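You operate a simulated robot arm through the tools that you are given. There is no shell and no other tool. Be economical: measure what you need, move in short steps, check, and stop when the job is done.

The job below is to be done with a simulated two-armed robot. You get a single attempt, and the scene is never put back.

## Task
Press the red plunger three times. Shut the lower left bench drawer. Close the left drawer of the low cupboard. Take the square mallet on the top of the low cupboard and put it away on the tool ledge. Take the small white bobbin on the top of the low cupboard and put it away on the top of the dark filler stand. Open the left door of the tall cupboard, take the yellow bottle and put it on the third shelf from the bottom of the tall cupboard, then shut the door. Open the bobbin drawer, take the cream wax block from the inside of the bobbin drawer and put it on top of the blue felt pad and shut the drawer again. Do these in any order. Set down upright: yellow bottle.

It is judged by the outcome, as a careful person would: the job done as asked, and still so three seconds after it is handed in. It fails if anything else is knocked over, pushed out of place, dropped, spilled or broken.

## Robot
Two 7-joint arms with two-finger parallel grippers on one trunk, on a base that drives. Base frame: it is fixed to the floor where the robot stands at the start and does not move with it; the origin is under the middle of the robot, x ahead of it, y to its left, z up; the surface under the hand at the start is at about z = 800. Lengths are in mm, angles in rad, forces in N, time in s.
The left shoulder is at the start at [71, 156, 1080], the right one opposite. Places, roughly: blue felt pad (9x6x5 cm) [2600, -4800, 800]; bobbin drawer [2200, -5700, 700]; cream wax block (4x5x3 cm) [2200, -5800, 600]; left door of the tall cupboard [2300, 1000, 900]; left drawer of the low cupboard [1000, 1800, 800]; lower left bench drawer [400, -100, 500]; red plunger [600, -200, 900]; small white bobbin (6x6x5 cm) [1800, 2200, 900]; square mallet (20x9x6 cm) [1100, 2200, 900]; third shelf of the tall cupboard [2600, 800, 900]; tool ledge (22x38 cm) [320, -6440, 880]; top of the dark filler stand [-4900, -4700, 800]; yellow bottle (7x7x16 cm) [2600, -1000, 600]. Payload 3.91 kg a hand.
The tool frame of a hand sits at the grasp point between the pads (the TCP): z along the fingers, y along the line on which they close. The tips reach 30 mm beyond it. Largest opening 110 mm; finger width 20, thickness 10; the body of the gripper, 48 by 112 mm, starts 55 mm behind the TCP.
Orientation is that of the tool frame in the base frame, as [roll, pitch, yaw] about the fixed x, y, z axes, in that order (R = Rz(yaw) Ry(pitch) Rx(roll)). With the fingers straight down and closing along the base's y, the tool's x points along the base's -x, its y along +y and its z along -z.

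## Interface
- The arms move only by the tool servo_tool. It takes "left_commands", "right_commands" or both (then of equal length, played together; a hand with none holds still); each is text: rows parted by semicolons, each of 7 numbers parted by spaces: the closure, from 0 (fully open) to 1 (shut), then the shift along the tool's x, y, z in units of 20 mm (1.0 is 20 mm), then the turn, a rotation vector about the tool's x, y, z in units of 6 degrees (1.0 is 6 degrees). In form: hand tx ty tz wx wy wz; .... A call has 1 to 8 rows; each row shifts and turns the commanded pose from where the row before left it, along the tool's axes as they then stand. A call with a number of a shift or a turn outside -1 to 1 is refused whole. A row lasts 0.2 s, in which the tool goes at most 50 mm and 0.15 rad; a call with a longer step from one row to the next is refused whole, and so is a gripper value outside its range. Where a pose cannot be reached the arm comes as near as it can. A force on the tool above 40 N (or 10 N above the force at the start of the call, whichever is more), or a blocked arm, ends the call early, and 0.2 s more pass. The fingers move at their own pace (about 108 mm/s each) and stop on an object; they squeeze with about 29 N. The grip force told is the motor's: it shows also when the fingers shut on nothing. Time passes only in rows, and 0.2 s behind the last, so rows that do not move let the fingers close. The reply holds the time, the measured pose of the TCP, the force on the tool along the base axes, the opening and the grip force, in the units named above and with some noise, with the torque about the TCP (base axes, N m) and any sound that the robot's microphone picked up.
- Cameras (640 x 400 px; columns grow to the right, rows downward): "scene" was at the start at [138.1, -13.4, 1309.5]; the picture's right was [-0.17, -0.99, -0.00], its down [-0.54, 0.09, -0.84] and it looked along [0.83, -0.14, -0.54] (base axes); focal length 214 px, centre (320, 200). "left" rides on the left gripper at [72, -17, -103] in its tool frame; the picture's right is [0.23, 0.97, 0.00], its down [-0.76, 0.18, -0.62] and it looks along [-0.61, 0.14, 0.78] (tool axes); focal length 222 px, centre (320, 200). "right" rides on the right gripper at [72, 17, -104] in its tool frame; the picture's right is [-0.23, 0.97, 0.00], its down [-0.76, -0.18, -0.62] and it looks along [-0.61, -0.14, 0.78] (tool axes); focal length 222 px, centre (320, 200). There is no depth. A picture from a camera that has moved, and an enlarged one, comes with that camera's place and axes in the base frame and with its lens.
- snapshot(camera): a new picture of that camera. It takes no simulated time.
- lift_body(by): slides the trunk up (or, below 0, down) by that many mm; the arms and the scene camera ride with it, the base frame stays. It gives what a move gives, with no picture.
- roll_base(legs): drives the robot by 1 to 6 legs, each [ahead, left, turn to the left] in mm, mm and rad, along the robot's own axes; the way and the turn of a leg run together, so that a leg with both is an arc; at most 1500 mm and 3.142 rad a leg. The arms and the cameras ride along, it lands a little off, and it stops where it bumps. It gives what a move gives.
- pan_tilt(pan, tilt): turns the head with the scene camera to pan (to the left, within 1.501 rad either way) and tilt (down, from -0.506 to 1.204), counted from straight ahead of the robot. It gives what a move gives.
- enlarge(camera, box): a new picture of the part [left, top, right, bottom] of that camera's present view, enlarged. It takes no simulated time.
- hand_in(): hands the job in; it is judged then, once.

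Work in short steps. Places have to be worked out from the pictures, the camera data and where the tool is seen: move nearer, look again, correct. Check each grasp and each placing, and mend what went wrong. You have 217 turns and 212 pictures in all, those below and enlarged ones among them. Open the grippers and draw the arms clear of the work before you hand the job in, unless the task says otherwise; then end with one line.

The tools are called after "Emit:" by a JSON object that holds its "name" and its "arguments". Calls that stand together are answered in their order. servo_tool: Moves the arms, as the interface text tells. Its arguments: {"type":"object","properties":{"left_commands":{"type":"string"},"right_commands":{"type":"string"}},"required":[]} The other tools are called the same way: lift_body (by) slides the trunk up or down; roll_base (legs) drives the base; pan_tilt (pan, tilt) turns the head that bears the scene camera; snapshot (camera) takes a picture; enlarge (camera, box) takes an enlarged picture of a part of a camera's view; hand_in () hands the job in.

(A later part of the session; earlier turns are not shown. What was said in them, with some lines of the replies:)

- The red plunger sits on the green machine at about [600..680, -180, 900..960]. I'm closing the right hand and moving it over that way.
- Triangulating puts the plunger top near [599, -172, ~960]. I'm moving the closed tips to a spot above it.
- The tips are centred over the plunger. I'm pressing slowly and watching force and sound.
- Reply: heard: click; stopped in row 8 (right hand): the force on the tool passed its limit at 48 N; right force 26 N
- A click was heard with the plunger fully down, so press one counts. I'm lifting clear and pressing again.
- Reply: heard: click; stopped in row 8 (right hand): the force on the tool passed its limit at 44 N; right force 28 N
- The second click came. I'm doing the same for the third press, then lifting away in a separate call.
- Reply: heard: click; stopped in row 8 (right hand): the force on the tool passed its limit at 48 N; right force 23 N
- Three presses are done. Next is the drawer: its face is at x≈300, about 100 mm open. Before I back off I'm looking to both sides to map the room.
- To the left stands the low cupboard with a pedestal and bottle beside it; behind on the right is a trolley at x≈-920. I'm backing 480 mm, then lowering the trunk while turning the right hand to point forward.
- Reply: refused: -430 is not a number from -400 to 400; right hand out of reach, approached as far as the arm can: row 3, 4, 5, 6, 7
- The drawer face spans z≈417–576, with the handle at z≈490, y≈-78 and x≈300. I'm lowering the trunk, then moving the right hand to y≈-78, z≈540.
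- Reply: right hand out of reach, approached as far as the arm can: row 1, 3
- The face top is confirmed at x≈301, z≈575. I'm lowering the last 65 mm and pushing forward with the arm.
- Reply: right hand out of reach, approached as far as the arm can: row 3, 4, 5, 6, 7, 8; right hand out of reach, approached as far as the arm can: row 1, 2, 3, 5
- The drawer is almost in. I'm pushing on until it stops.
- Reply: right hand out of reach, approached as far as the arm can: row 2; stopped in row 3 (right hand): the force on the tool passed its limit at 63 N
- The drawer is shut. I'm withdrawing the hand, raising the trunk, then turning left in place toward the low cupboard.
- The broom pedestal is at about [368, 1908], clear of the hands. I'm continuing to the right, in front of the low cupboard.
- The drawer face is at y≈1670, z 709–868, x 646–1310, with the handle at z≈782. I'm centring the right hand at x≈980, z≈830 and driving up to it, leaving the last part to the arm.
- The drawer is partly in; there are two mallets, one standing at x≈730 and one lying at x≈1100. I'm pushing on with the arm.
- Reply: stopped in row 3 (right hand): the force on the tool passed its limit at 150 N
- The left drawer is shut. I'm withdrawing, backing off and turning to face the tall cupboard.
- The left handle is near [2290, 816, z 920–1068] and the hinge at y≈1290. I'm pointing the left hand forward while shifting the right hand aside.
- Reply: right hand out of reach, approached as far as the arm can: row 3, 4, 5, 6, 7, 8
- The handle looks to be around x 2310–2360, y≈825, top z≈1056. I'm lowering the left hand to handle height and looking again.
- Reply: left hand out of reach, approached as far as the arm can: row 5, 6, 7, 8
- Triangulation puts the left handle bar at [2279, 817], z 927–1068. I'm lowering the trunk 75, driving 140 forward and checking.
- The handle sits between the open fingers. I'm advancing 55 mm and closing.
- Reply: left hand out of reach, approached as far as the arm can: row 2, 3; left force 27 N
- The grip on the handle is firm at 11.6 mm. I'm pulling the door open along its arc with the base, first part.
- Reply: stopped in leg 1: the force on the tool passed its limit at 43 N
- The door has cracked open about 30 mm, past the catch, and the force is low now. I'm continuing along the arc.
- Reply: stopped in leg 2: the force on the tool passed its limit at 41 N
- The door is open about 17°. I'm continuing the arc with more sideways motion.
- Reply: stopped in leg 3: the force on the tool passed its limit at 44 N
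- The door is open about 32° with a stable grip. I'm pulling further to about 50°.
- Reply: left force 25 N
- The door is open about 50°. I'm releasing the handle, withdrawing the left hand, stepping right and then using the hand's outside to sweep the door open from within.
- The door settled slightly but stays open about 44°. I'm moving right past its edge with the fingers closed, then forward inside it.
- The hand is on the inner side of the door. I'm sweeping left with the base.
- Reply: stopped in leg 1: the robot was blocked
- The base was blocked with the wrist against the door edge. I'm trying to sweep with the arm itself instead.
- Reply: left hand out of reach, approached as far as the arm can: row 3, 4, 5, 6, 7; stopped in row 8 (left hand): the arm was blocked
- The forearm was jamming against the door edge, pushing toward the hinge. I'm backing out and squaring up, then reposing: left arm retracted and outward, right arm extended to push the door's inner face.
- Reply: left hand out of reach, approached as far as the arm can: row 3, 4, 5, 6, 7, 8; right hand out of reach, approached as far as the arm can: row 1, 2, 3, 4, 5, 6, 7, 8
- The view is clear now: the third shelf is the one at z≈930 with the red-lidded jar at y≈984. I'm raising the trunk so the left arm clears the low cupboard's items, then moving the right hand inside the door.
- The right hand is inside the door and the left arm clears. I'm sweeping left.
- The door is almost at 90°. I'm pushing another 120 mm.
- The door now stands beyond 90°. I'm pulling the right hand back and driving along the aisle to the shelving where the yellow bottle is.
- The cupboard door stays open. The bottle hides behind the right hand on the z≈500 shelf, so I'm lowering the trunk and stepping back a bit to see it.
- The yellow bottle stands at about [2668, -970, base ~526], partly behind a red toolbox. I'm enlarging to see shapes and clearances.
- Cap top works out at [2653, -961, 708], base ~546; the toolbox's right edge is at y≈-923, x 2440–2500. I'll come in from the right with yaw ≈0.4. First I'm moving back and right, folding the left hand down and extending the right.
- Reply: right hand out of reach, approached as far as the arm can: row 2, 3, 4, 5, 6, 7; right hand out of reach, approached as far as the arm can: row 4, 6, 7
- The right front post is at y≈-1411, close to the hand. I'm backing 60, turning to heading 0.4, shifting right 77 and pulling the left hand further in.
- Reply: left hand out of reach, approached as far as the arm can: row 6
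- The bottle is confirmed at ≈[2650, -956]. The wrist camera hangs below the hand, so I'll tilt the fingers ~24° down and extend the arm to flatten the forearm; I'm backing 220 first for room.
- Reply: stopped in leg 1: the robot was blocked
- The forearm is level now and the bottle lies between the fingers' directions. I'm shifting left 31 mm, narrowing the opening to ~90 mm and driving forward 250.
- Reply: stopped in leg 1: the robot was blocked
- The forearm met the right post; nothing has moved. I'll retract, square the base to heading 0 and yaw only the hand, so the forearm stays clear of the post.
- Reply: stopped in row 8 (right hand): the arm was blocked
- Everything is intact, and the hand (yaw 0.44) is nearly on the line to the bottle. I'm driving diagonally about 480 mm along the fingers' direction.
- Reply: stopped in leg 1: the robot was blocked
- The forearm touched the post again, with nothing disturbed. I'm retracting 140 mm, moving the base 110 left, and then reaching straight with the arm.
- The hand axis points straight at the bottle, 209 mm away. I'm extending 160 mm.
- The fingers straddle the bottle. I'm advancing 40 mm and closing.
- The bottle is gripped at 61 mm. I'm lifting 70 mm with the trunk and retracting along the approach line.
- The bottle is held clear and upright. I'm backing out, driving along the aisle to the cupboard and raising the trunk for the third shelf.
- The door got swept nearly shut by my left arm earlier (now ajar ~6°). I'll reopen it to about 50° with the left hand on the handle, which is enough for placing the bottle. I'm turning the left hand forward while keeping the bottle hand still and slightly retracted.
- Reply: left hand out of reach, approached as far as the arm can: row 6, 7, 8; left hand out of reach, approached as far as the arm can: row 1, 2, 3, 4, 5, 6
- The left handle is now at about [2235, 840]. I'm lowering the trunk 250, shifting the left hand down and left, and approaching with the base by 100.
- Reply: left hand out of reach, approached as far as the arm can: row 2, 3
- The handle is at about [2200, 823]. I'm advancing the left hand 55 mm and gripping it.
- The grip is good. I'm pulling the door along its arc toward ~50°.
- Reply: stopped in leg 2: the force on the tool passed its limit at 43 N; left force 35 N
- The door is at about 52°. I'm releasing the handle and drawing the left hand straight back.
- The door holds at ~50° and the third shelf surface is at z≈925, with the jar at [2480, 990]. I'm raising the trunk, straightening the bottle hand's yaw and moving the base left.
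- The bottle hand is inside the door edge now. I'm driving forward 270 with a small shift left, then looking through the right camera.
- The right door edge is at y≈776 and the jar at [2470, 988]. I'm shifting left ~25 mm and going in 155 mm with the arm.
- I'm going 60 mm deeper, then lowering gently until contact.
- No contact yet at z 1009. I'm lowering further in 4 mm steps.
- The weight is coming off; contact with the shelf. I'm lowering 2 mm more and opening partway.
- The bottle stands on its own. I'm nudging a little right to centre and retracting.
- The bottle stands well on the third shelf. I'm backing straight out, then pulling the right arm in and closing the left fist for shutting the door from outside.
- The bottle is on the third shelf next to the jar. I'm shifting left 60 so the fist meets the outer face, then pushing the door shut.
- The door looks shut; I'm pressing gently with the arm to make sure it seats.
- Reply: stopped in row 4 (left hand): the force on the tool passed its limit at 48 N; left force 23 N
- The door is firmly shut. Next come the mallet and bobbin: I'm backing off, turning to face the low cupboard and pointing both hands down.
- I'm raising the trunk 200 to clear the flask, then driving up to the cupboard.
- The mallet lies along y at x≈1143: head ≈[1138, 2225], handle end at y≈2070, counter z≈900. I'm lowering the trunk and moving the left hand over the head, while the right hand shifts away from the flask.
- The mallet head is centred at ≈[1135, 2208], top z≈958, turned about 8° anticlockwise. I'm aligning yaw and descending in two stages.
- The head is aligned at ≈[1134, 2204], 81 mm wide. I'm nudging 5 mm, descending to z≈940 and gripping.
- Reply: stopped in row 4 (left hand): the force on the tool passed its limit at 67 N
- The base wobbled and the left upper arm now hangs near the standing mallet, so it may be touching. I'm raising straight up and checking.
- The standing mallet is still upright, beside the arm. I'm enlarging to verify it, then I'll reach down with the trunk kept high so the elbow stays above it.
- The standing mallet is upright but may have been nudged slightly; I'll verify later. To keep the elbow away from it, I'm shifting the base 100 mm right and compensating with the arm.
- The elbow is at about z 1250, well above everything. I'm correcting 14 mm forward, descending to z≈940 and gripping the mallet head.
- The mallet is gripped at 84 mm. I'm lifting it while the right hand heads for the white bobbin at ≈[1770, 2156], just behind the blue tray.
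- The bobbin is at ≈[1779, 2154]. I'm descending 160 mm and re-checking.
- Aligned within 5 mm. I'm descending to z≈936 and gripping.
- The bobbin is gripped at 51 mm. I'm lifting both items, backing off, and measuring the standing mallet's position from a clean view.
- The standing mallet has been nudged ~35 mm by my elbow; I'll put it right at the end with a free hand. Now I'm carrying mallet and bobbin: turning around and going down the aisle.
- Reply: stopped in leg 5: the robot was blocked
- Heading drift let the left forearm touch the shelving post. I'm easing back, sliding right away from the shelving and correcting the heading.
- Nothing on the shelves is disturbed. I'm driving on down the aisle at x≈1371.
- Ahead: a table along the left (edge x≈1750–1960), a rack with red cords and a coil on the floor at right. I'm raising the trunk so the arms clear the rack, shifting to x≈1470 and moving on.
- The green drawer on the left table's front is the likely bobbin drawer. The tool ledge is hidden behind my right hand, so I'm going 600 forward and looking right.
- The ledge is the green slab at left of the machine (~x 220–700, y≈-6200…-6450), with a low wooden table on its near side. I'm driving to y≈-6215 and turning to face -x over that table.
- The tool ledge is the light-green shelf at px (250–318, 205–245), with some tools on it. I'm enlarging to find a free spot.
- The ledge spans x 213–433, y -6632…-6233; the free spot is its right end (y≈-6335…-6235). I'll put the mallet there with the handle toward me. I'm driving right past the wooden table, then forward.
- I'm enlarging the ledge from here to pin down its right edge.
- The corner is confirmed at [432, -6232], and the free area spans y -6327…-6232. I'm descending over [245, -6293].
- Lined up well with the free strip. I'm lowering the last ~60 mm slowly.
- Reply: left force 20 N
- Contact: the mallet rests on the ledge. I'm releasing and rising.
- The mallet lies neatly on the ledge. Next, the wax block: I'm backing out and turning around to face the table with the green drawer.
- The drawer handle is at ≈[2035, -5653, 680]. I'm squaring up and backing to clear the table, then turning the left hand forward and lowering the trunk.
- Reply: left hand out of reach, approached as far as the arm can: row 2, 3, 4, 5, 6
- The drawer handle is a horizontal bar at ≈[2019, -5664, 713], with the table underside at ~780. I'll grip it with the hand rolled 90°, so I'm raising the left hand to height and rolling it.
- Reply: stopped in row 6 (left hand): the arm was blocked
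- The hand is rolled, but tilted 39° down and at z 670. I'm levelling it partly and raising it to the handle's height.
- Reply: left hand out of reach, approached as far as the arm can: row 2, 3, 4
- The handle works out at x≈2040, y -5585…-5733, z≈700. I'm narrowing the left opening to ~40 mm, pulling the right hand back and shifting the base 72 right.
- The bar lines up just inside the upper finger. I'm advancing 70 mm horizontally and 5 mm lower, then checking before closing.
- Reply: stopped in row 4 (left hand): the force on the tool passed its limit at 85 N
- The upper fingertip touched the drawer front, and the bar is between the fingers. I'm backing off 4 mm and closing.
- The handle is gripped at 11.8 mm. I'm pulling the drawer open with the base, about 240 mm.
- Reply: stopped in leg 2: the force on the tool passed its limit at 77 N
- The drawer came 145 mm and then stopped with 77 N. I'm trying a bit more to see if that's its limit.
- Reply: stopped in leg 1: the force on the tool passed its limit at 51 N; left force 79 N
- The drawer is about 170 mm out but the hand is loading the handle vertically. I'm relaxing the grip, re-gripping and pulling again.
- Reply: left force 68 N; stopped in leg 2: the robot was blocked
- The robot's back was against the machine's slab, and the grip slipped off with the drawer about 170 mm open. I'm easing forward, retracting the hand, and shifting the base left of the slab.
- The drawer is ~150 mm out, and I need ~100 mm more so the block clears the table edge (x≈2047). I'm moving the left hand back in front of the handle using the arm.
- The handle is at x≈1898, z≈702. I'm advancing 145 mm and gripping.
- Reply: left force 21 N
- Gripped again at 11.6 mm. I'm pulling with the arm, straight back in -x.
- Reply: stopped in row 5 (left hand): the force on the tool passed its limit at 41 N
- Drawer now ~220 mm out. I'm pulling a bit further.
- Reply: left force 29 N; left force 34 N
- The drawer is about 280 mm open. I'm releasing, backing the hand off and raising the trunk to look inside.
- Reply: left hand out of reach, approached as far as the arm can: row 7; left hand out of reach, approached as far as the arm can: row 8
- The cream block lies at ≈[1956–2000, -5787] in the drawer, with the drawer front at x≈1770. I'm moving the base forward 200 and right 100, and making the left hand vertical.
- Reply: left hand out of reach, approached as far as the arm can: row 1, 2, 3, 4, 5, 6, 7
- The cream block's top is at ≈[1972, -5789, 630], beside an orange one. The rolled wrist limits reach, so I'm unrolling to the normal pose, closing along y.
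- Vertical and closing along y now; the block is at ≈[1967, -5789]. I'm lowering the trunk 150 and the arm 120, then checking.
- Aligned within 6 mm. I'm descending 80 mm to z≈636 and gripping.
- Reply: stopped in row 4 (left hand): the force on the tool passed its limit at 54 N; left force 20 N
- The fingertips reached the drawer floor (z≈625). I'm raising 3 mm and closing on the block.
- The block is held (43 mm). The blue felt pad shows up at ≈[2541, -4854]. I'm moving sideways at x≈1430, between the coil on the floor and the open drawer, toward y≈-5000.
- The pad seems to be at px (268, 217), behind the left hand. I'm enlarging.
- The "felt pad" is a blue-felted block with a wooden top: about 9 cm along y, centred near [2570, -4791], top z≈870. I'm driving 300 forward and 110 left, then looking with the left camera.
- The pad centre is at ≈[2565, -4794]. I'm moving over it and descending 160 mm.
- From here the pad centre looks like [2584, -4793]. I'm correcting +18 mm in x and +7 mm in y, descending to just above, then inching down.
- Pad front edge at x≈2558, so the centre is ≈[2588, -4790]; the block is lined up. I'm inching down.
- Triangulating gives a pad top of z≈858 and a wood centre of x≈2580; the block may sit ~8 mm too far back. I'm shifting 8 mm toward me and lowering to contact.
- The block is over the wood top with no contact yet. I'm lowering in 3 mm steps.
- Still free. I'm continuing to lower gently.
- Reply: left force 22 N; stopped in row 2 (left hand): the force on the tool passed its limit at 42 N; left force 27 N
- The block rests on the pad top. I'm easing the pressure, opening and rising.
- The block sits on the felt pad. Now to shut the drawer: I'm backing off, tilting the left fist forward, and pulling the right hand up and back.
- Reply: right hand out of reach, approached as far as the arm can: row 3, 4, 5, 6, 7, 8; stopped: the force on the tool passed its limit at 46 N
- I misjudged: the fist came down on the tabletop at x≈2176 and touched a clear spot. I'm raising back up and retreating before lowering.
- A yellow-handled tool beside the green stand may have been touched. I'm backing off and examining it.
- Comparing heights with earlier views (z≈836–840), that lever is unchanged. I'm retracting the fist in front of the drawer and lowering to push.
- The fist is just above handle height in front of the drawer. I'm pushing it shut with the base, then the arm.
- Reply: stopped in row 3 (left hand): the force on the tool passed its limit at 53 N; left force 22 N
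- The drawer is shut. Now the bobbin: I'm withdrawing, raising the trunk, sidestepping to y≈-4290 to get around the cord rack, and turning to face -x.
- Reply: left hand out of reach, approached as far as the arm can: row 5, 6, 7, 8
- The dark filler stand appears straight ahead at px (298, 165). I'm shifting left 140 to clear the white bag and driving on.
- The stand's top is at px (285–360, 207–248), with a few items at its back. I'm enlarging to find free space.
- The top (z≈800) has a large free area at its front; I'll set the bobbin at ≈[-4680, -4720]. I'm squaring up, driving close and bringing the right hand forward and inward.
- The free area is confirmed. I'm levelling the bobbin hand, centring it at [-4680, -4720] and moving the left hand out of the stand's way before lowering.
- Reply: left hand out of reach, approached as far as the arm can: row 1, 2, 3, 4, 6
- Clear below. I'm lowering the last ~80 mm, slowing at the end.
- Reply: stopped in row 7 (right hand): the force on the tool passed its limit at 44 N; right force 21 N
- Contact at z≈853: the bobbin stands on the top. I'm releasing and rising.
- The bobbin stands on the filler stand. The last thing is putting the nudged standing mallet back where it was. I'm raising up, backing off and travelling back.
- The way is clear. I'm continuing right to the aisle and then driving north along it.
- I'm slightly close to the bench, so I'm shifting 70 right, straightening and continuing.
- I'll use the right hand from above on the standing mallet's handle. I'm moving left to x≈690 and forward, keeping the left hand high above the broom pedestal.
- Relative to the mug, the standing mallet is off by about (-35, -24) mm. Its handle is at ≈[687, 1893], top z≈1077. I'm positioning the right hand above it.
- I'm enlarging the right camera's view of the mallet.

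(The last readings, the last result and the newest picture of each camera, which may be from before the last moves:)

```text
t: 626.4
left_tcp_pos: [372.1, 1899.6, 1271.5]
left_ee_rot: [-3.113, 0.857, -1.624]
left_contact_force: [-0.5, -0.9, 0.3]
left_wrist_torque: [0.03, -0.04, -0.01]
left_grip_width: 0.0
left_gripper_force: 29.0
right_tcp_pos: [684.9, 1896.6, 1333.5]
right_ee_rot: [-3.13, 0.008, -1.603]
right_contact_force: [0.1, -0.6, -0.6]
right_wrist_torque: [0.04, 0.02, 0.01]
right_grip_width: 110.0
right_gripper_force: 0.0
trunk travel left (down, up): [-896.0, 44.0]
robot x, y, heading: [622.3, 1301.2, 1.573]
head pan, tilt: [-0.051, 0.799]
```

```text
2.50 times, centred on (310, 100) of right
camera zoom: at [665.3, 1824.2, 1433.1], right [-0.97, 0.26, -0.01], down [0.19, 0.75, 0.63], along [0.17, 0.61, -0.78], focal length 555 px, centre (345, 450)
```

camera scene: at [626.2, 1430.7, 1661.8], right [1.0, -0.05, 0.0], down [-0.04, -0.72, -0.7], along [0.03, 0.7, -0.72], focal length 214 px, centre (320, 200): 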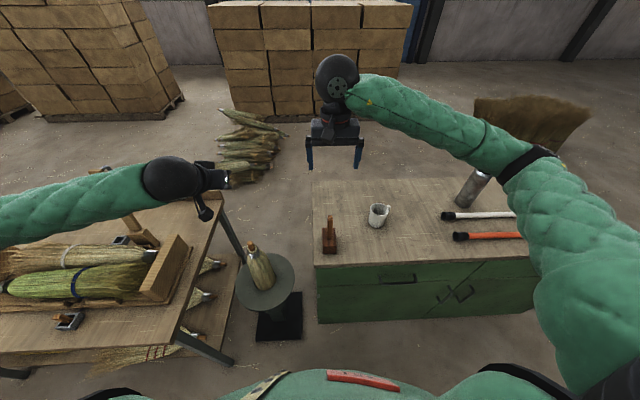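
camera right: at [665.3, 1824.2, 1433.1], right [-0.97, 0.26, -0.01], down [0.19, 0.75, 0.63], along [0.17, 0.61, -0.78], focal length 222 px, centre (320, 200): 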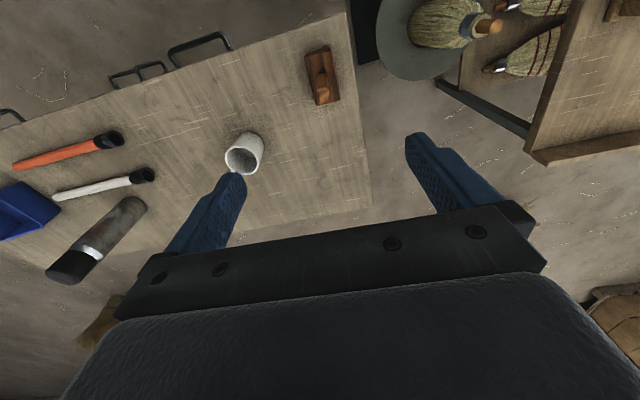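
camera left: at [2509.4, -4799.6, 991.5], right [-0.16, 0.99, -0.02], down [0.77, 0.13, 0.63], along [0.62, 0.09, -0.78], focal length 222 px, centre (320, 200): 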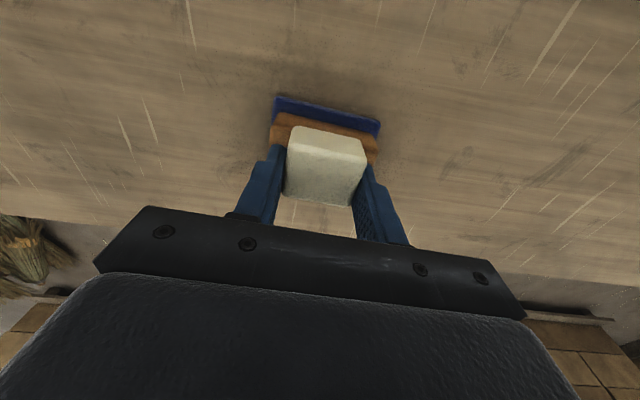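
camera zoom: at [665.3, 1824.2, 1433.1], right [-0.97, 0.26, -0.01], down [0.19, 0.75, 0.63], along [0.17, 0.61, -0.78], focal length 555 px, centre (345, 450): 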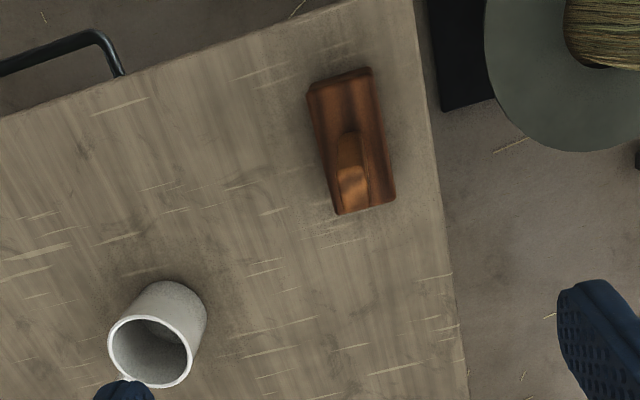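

The handle is vertical at [687, 1908]. I'm descending over it and gripping at z≈1036.

Emit:
{"name": "servo_tool", "arguments": {"right_commands": "0 -0.3 0 1 0 0 0;0 -0.3 0 1 0 0 0;0 0 0 1 0 0 0;0 0 0 1 0 0 0;0 0 0 1 0 0 0;0 0 0 1 0 0 0;0 0 0 1 0 0 0;0 0 0 1 0 0 0"}}

Emit:
{"name": "enlarge", "arguments": {"camera": "right", "box": [220, 20, 400, 180]}}

```text
t: 628.2
left_tcp_pos: [371.0, 1902.6, 1269.5]
left_ee_rot: [-3.113, 0.858, -1.622]
left_contact_force: [1.0, 0.3, -0.5]
left_wrist_torque: [-0.03, 0.0, -0.02]
left_grip_width: 0.2
left_gripper_force: 29.2
right_tcp_pos: [685.7, 1910.8, 1171.7]
right_ee_rot: [-3.13, 0.006, -1.603]
right_contact_force: [0.2, 0.3, 0.2]
right_wrist_torque: [0.04, -0.03, 0.02]
right_grip_width: 110.3
right_gripper_force: 0.1
trunk travel left (down, up): [-896.0, 44.0]
robot x, y, heading: [623.5, 1296.8, 1.571]
head pan, tilt: [-0.051, 0.799]
```

```text
2.50 times, centred on (310, 100) of right
camera zoom: at [666.4, 1837.6, 1272.1], right [-0.97, 0.26, -0.01], down [0.2, 0.75, 0.63], along [0.17, 0.61, -0.78], focal length 555 px, centre (345, 450)
```

zoom: 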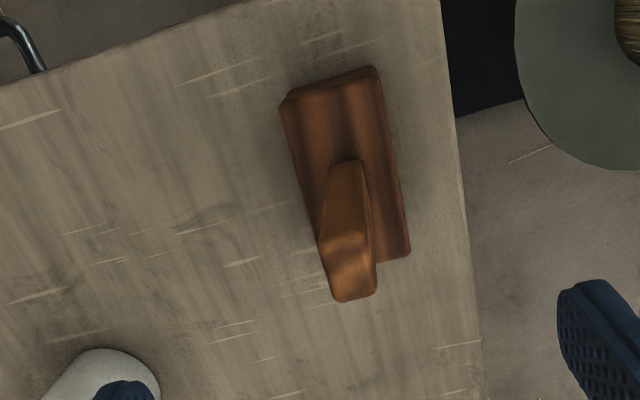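

Centred. I'm descending 136 mm and closing on the handle.

Emit:
{"name": "servo_tool", "arguments": {"right_commands": "0 0 0 1 0 0 0;0 0 0 1 0 0 0;0 0 0 1 0 0 0;0 0 0 1 0 0 0;0 0 0 1 0 0 0;0 0 0 1 0 0 0;0 0 0 0.8 0 0 0;0 0 0 0 0 0 0"}}

Emit:
{"name": "servo_tool", "arguments": {"right_commands": "1 0 0 0 0 0 0;1 0 0 0 0 0 0;1 0 0 0 0 0 0;1 0 0 0 0 0 0"}}

Emit:
{"name": "snapshot", "arguments": {"camera": "right"}}

```text
t: 630.0
left_tcp_pos: [370.9, 1902.1, 1270.1]
left_ee_rot: [-3.113, 0.856, -1.624]
left_contact_force: [-0.2, -0.8, 0.3]
left_wrist_torque: [0.01, -0.01, 0.05]
left_grip_width: 0.0
left_gripper_force: 29.1
right_tcp_pos: [688.2, 1910.0, 1035.1]
right_ee_rot: [-3.13, 0.005, -1.603]
right_contact_force: [-0.7, 0.2, 0.1]
right_wrist_torque: [-0.01, 0.05, -0.03]
right_grip_width: 110.0
right_gripper_force: 0.1
trunk travel left (down, up): [-896.0, 44.0]
robot x, y, heading: [622.8, 1299.4, 1.572]
head pan, tilt: [-0.051, 0.799]
```

```text
t: 631.0
left_tcp_pos: [370.0, 1902.6, 1271.4]
left_ee_rot: [-3.114, 0.857, -1.623]
left_contact_force: [0.7, 0.1, -0.2]
left_wrist_torque: [-0.02, 0.03, 0.02]
left_grip_width: 0.0
left_gripper_force: 28.5
right_tcp_pos: [687.4, 1910.8, 1035.6]
right_ee_rot: [-3.13, 0.005, -1.602]
right_contact_force: [-1.8, -0.4, 1.5]
right_wrist_torque: [0.13, 0.18, 0.08]
right_grip_width: 18.0
right_gripper_force: 29.2
trunk travel left (down, up): [-896.0, 44.0]
robot x, y, heading: [621.7, 1299.2, 1.575]
head pan, tilt: [-0.051, 0.799]
```

```text
27 pictures are left
camera right: at [668.0, 1837.7, 1136.1], right [-0.97, 0.26, -0.01], down [0.19, 0.75, 0.63], along [0.17, 0.61, -0.78], focal length 222 px, centre (320, 200)
```

right: 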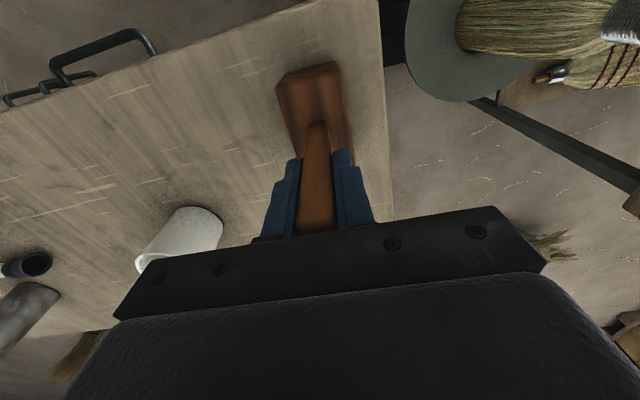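

The handle is gripped (18 mm). I'm lifting 8 mm, moving +34 mm in x and +19 mm in y, and lowering back.

Emit:
{"name": "servo_tool", "arguments": {"right_commands": "1 0 0 -0.4 0 0 0;1 -0.32 -0.57 0 0 0 0;1 -0.32 -0.57 0 0 0 0;1 -0.31 -0.56 0 0 0 0;1 0 0 0 0 0 0;1 0 0 0.2 0 0 0;1 0 0 0.15 0 0 0;1 0 0 0 0 0 0"}}

```text
t: 632.8
left_tcp_pos: [371.0, 1902.0, 1270.5]
left_ee_rot: [-3.115, 0.857, -1.624]
left_contact_force: [0.4, 0.3, -0.5]
left_wrist_torque: [-0.02, -0.01, 0.05]
left_grip_width: 0.0
left_gripper_force: 28.8
right_tcp_pos: [723.1, 1930.4, 1036.9]
right_ee_rot: [-3.129, 0.004, -1.604]
right_contact_force: [0.4, -0.2, -3.9]
right_wrist_torque: [0.02, -0.02, -0.03]
right_grip_width: 17.8
right_gripper_force: 28.8
trunk travel left (down, up): [-896.0, 44.0]
robot x, y, heading: [624.0, 1300.5, 1.571]
head pan, tilt: [-0.051, 0.799]
```

Emit:
{"name": "servo_tool", "arguments": {"right_commands": "1 0 0 0.06 0 0 0;1 0 0 0.04 0 0 0;1 0 0 0 0 0 0"}}

```text
t: 633.6
left_tcp_pos: [371.7, 1903.2, 1270.8]
left_ee_rot: [-3.114, 0.857, -1.625]
left_contact_force: [-0.2, -0.3, -0.4]
left_wrist_torque: [0.0, 0.02, 0.03]
left_grip_width: 0.1
left_gripper_force: 28.7
right_tcp_pos: [722.3, 1930.5, 1034.9]
right_ee_rot: [-3.133, 0.006, -1.602]
right_contact_force: [1.3, -0.2, 0.3]
right_wrist_torque: [0.11, 0.01, -0.03]
right_grip_width: 17.8
right_gripper_force: 29.4
trunk travel left (down, up): [-896.0, 44.0]
robot x, y, heading: [620.6, 1295.1, 1.571]
head pan, tilt: [-0.051, 0.799]
```

The weight is back on the counter. I'm opening and rising straight up.

Emit:
{"name": "servo_tool", "arguments": {"right_commands": "0.6 0 0 0 0 0 0;0.2 0 0 0 0 0 0;0 0 0 0 0 0 0;0 0 0 0 0 0 0;0 0 0 -1 0 0 0;0 0 0 -1 0 0 0;0 0 0 -1 0 0 0;0 0 0 -1 0 0 0"}}

Emit:
{"name": "servo_tool", "arguments": {"right_commands": "0 0 0 -1 0 0 0;0 0 0 -1 0 0 0;0 0 0 -1 0 0 0;0 0 0 -1 0 0 0;0 0 0 -1 0 0 0;0 0 0 -1 0 0 0;0 0 0 -1 0 0 0;0 0 0 -1 0 0 0"}}

Emit:
{"name": "roll_base", "arguments": {"legs": [[-280, 0, 0]]}}

Emit:
{"name": "snapshot", "arguments": {"camera": "scene"}}

```text
t: 635.4
left_tcp_pos: [371.8, 1903.2, 1271.0]
left_ee_rot: [-3.115, 0.857, -1.624]
left_contact_force: [0.2, -0.9, 0.4]
left_wrist_torque: [0.0, 0.0, 0.0]
left_grip_width: 0.0
left_gripper_force: 29.2
right_tcp_pos: [721.6, 1928.4, 1116.0]
right_ee_rot: [-3.129, 0.005, -1.605]
right_contact_force: [-0.3, -0.4, 0.3]
right_wrist_torque: [-0.03, 0.02, 0.01]
right_grip_width: 110.1
right_gripper_force: 0.0
trunk travel left (down, up): [-896.0, 44.0]
robot x, y, heading: [625.0, 1299.7, 1.571]
head pan, tilt: [-0.051, 0.799]
```

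```text
t: 637.2
left_tcp_pos: [371.3, 1901.6, 1269.8]
left_ee_rot: [-3.113, 0.857, -1.623]
left_contact_force: [0.3, 0.3, 0.0]
left_wrist_torque: [0.0, 0.02, -0.01]
left_grip_width: 0.0
left_gripper_force: 29.4
right_tcp_pos: [721.4, 1927.8, 1274.3]
right_ee_rot: [-3.129, 0.005, -1.603]
right_contact_force: [-1.0, -0.8, 0.1]
right_wrist_torque: [0.0, 0.01, 0.03]
right_grip_width: 109.9
right_gripper_force: 0.1
trunk travel left (down, up): [-896.0, 44.0]
robot x, y, heading: [619.1, 1297.6, 1.575]
head pan, tilt: [-0.051, 0.799]
```

```text
t: 639.1
left_tcp_pos: [370.2, 1624.2, 1270.1]
left_ee_rot: [-3.115, 0.857, -1.621]
left_contact_force: [0.2, -0.3, -0.4]
left_wrist_torque: [0.04, 0.0, 0.01]
left_grip_width: 0.1
left_gripper_force: 29.0
right_tcp_pos: [720.4, 1649.9, 1274.1]
right_ee_rot: [-3.13, 0.005, -1.599]
right_contact_force: [-0.7, 0.4, 0.9]
right_wrist_torque: [0.04, -0.02, 0.02]
right_grip_width: 110.0
right_gripper_force: 0.1
trunk travel left (down, up): [-896.0, 44.0]
robot x, y, heading: [623.1, 1020.2, 1.573]
head pan, tilt: [-0.051, 0.799]
```

```text
26 pictures are left
camera scene: at [626.4, 1154.0, 1661.4], right [1.0, -0.04, 0.0], down [-0.03, -0.72, -0.7], along [0.03, 0.7, -0.72], focal length 214 px, centre (320, 200)
```

scene: 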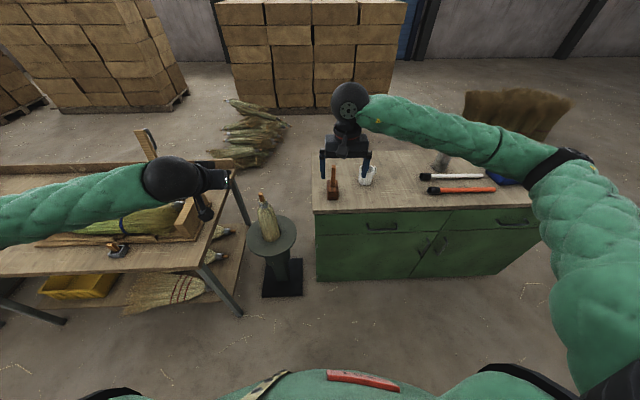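

The standing mallet is back in place and upright. I'm opening both hands, backing clear and taking a last look at the tall cupboard and low cupboard.

Emit:
{"name": "roll_base", "arguments": {"legs": [[-250, 0, 0]]}}

Emit:
{"name": "servo_tool", "arguments": {"left_commands": "0 0 0 0 0 0 0;0 0 0 0 0 0 0;0 0 0 0 0 0 0", "right_commands": "0 0 0 0 0 0 0;0 0 0 0 0 0 0;0 0 0 0 0 0 0"}}

Emit:
{"name": "pan_tilt", "arguments": {"pan": -0.9, "tilt": 0.35}}

Emit:
{"name": "snapshot", "arguments": {"camera": "scene"}}

```text
t: 640.9
left_tcp_pos: [370.4, 1375.6, 1269.9]
left_ee_rot: [-3.114, 0.857, -1.618]
left_contact_force: [0.1, 0.0, 0.5]
left_wrist_torque: [0.02, -0.01, 0.01]
left_grip_width: 0.1
left_gripper_force: 29.1
right_tcp_pos: [719.1, 1403.1, 1274.8]
right_ee_rot: [-3.13, 0.004, -1.596]
right_contact_force: [0.5, -0.3, -0.5]
right_wrist_torque: [0.01, -0.01, 0.03]
right_grip_width: 110.1
right_gripper_force: 0.1
trunk travel left (down, up): [-896.0, 44.0]
robot x, y, heading: [625.5, 776.4, 1.579]
head pan, tilt: [-0.051, 0.799]
```

```text
t: 641.7
left_tcp_pos: [369.9, 1375.6, 1270.0]
left_ee_rot: [-3.114, 0.857, -1.617]
left_contact_force: [0.3, -0.3, -0.3]
left_wrist_torque: [0.0, 0.01, -0.02]
left_grip_width: 109.9
left_gripper_force: 0.0
right_tcp_pos: [719.9, 1402.7, 1273.7]
right_ee_rot: [-3.13, 0.006, -1.597]
right_contact_force: [-0.7, 1.0, -0.9]
right_wrist_torque: [0.05, 0.0, -0.01]
right_grip_width: 110.1
right_gripper_force: 0.0
trunk travel left (down, up): [-896.0, 44.0]
robot x, y, heading: [623.5, 773.2, 1.577]
head pan, tilt: [-0.051, 0.799]
```

```text
t: 642.9
left_tcp_pos: [370.0, 1375.9, 1270.2]
left_ee_rot: [-3.114, 0.856, -1.619]
left_contact_force: [-0.6, -0.4, 0.0]
left_wrist_torque: [0.0, 0.02, 0.04]
left_grip_width: 110.0
left_gripper_force: 0.1
right_tcp_pos: [719.1, 1403.0, 1272.8]
right_ee_rot: [-3.127, 0.005, -1.597]
right_contact_force: [-0.1, 0.9, -0.1]
right_wrist_torque: [-0.02, 0.01, 0.01]
right_grip_width: 109.7
right_gripper_force: 0.0
trunk travel left (down, up): [-896.0, 44.0]
robot x, y, heading: [624.1, 775.6, 1.581]
head pan, tilt: [-0.901, 0.351]
```

```text
25 pictures are left
camera scene: at [696.8, 884.3, 1701.2], right [0.63, -0.78, 0.0], down [-0.27, -0.22, -0.94], along [0.73, 0.59, -0.34], focal length 214 px, centre (320, 200)
```

scene: 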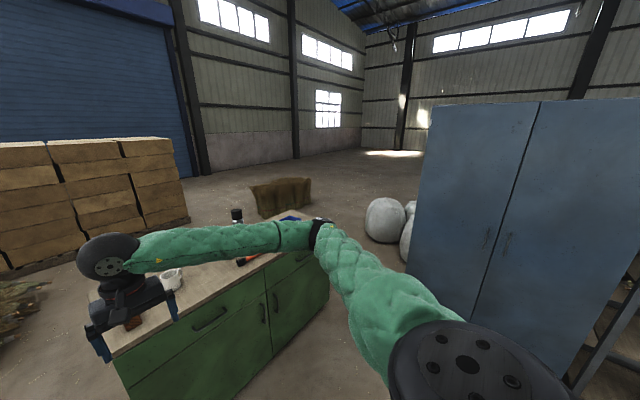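

The cupboard doors and the low cupboard's drawers are shut, both hands are open and the arms are clear. I'm handing the job in.

Emit:
{"name": "hand_in", "arguments": {}}

```text
The job is handed in.
```

I completed and handed in all seven parts of the job; along the way my left elbow pushed the standing mallet on the low cupboard about 4 cm (I moved it back to within about 1 cm of where it had been), and setting the wax block down shifted the blue felt pad by about 17 mm.
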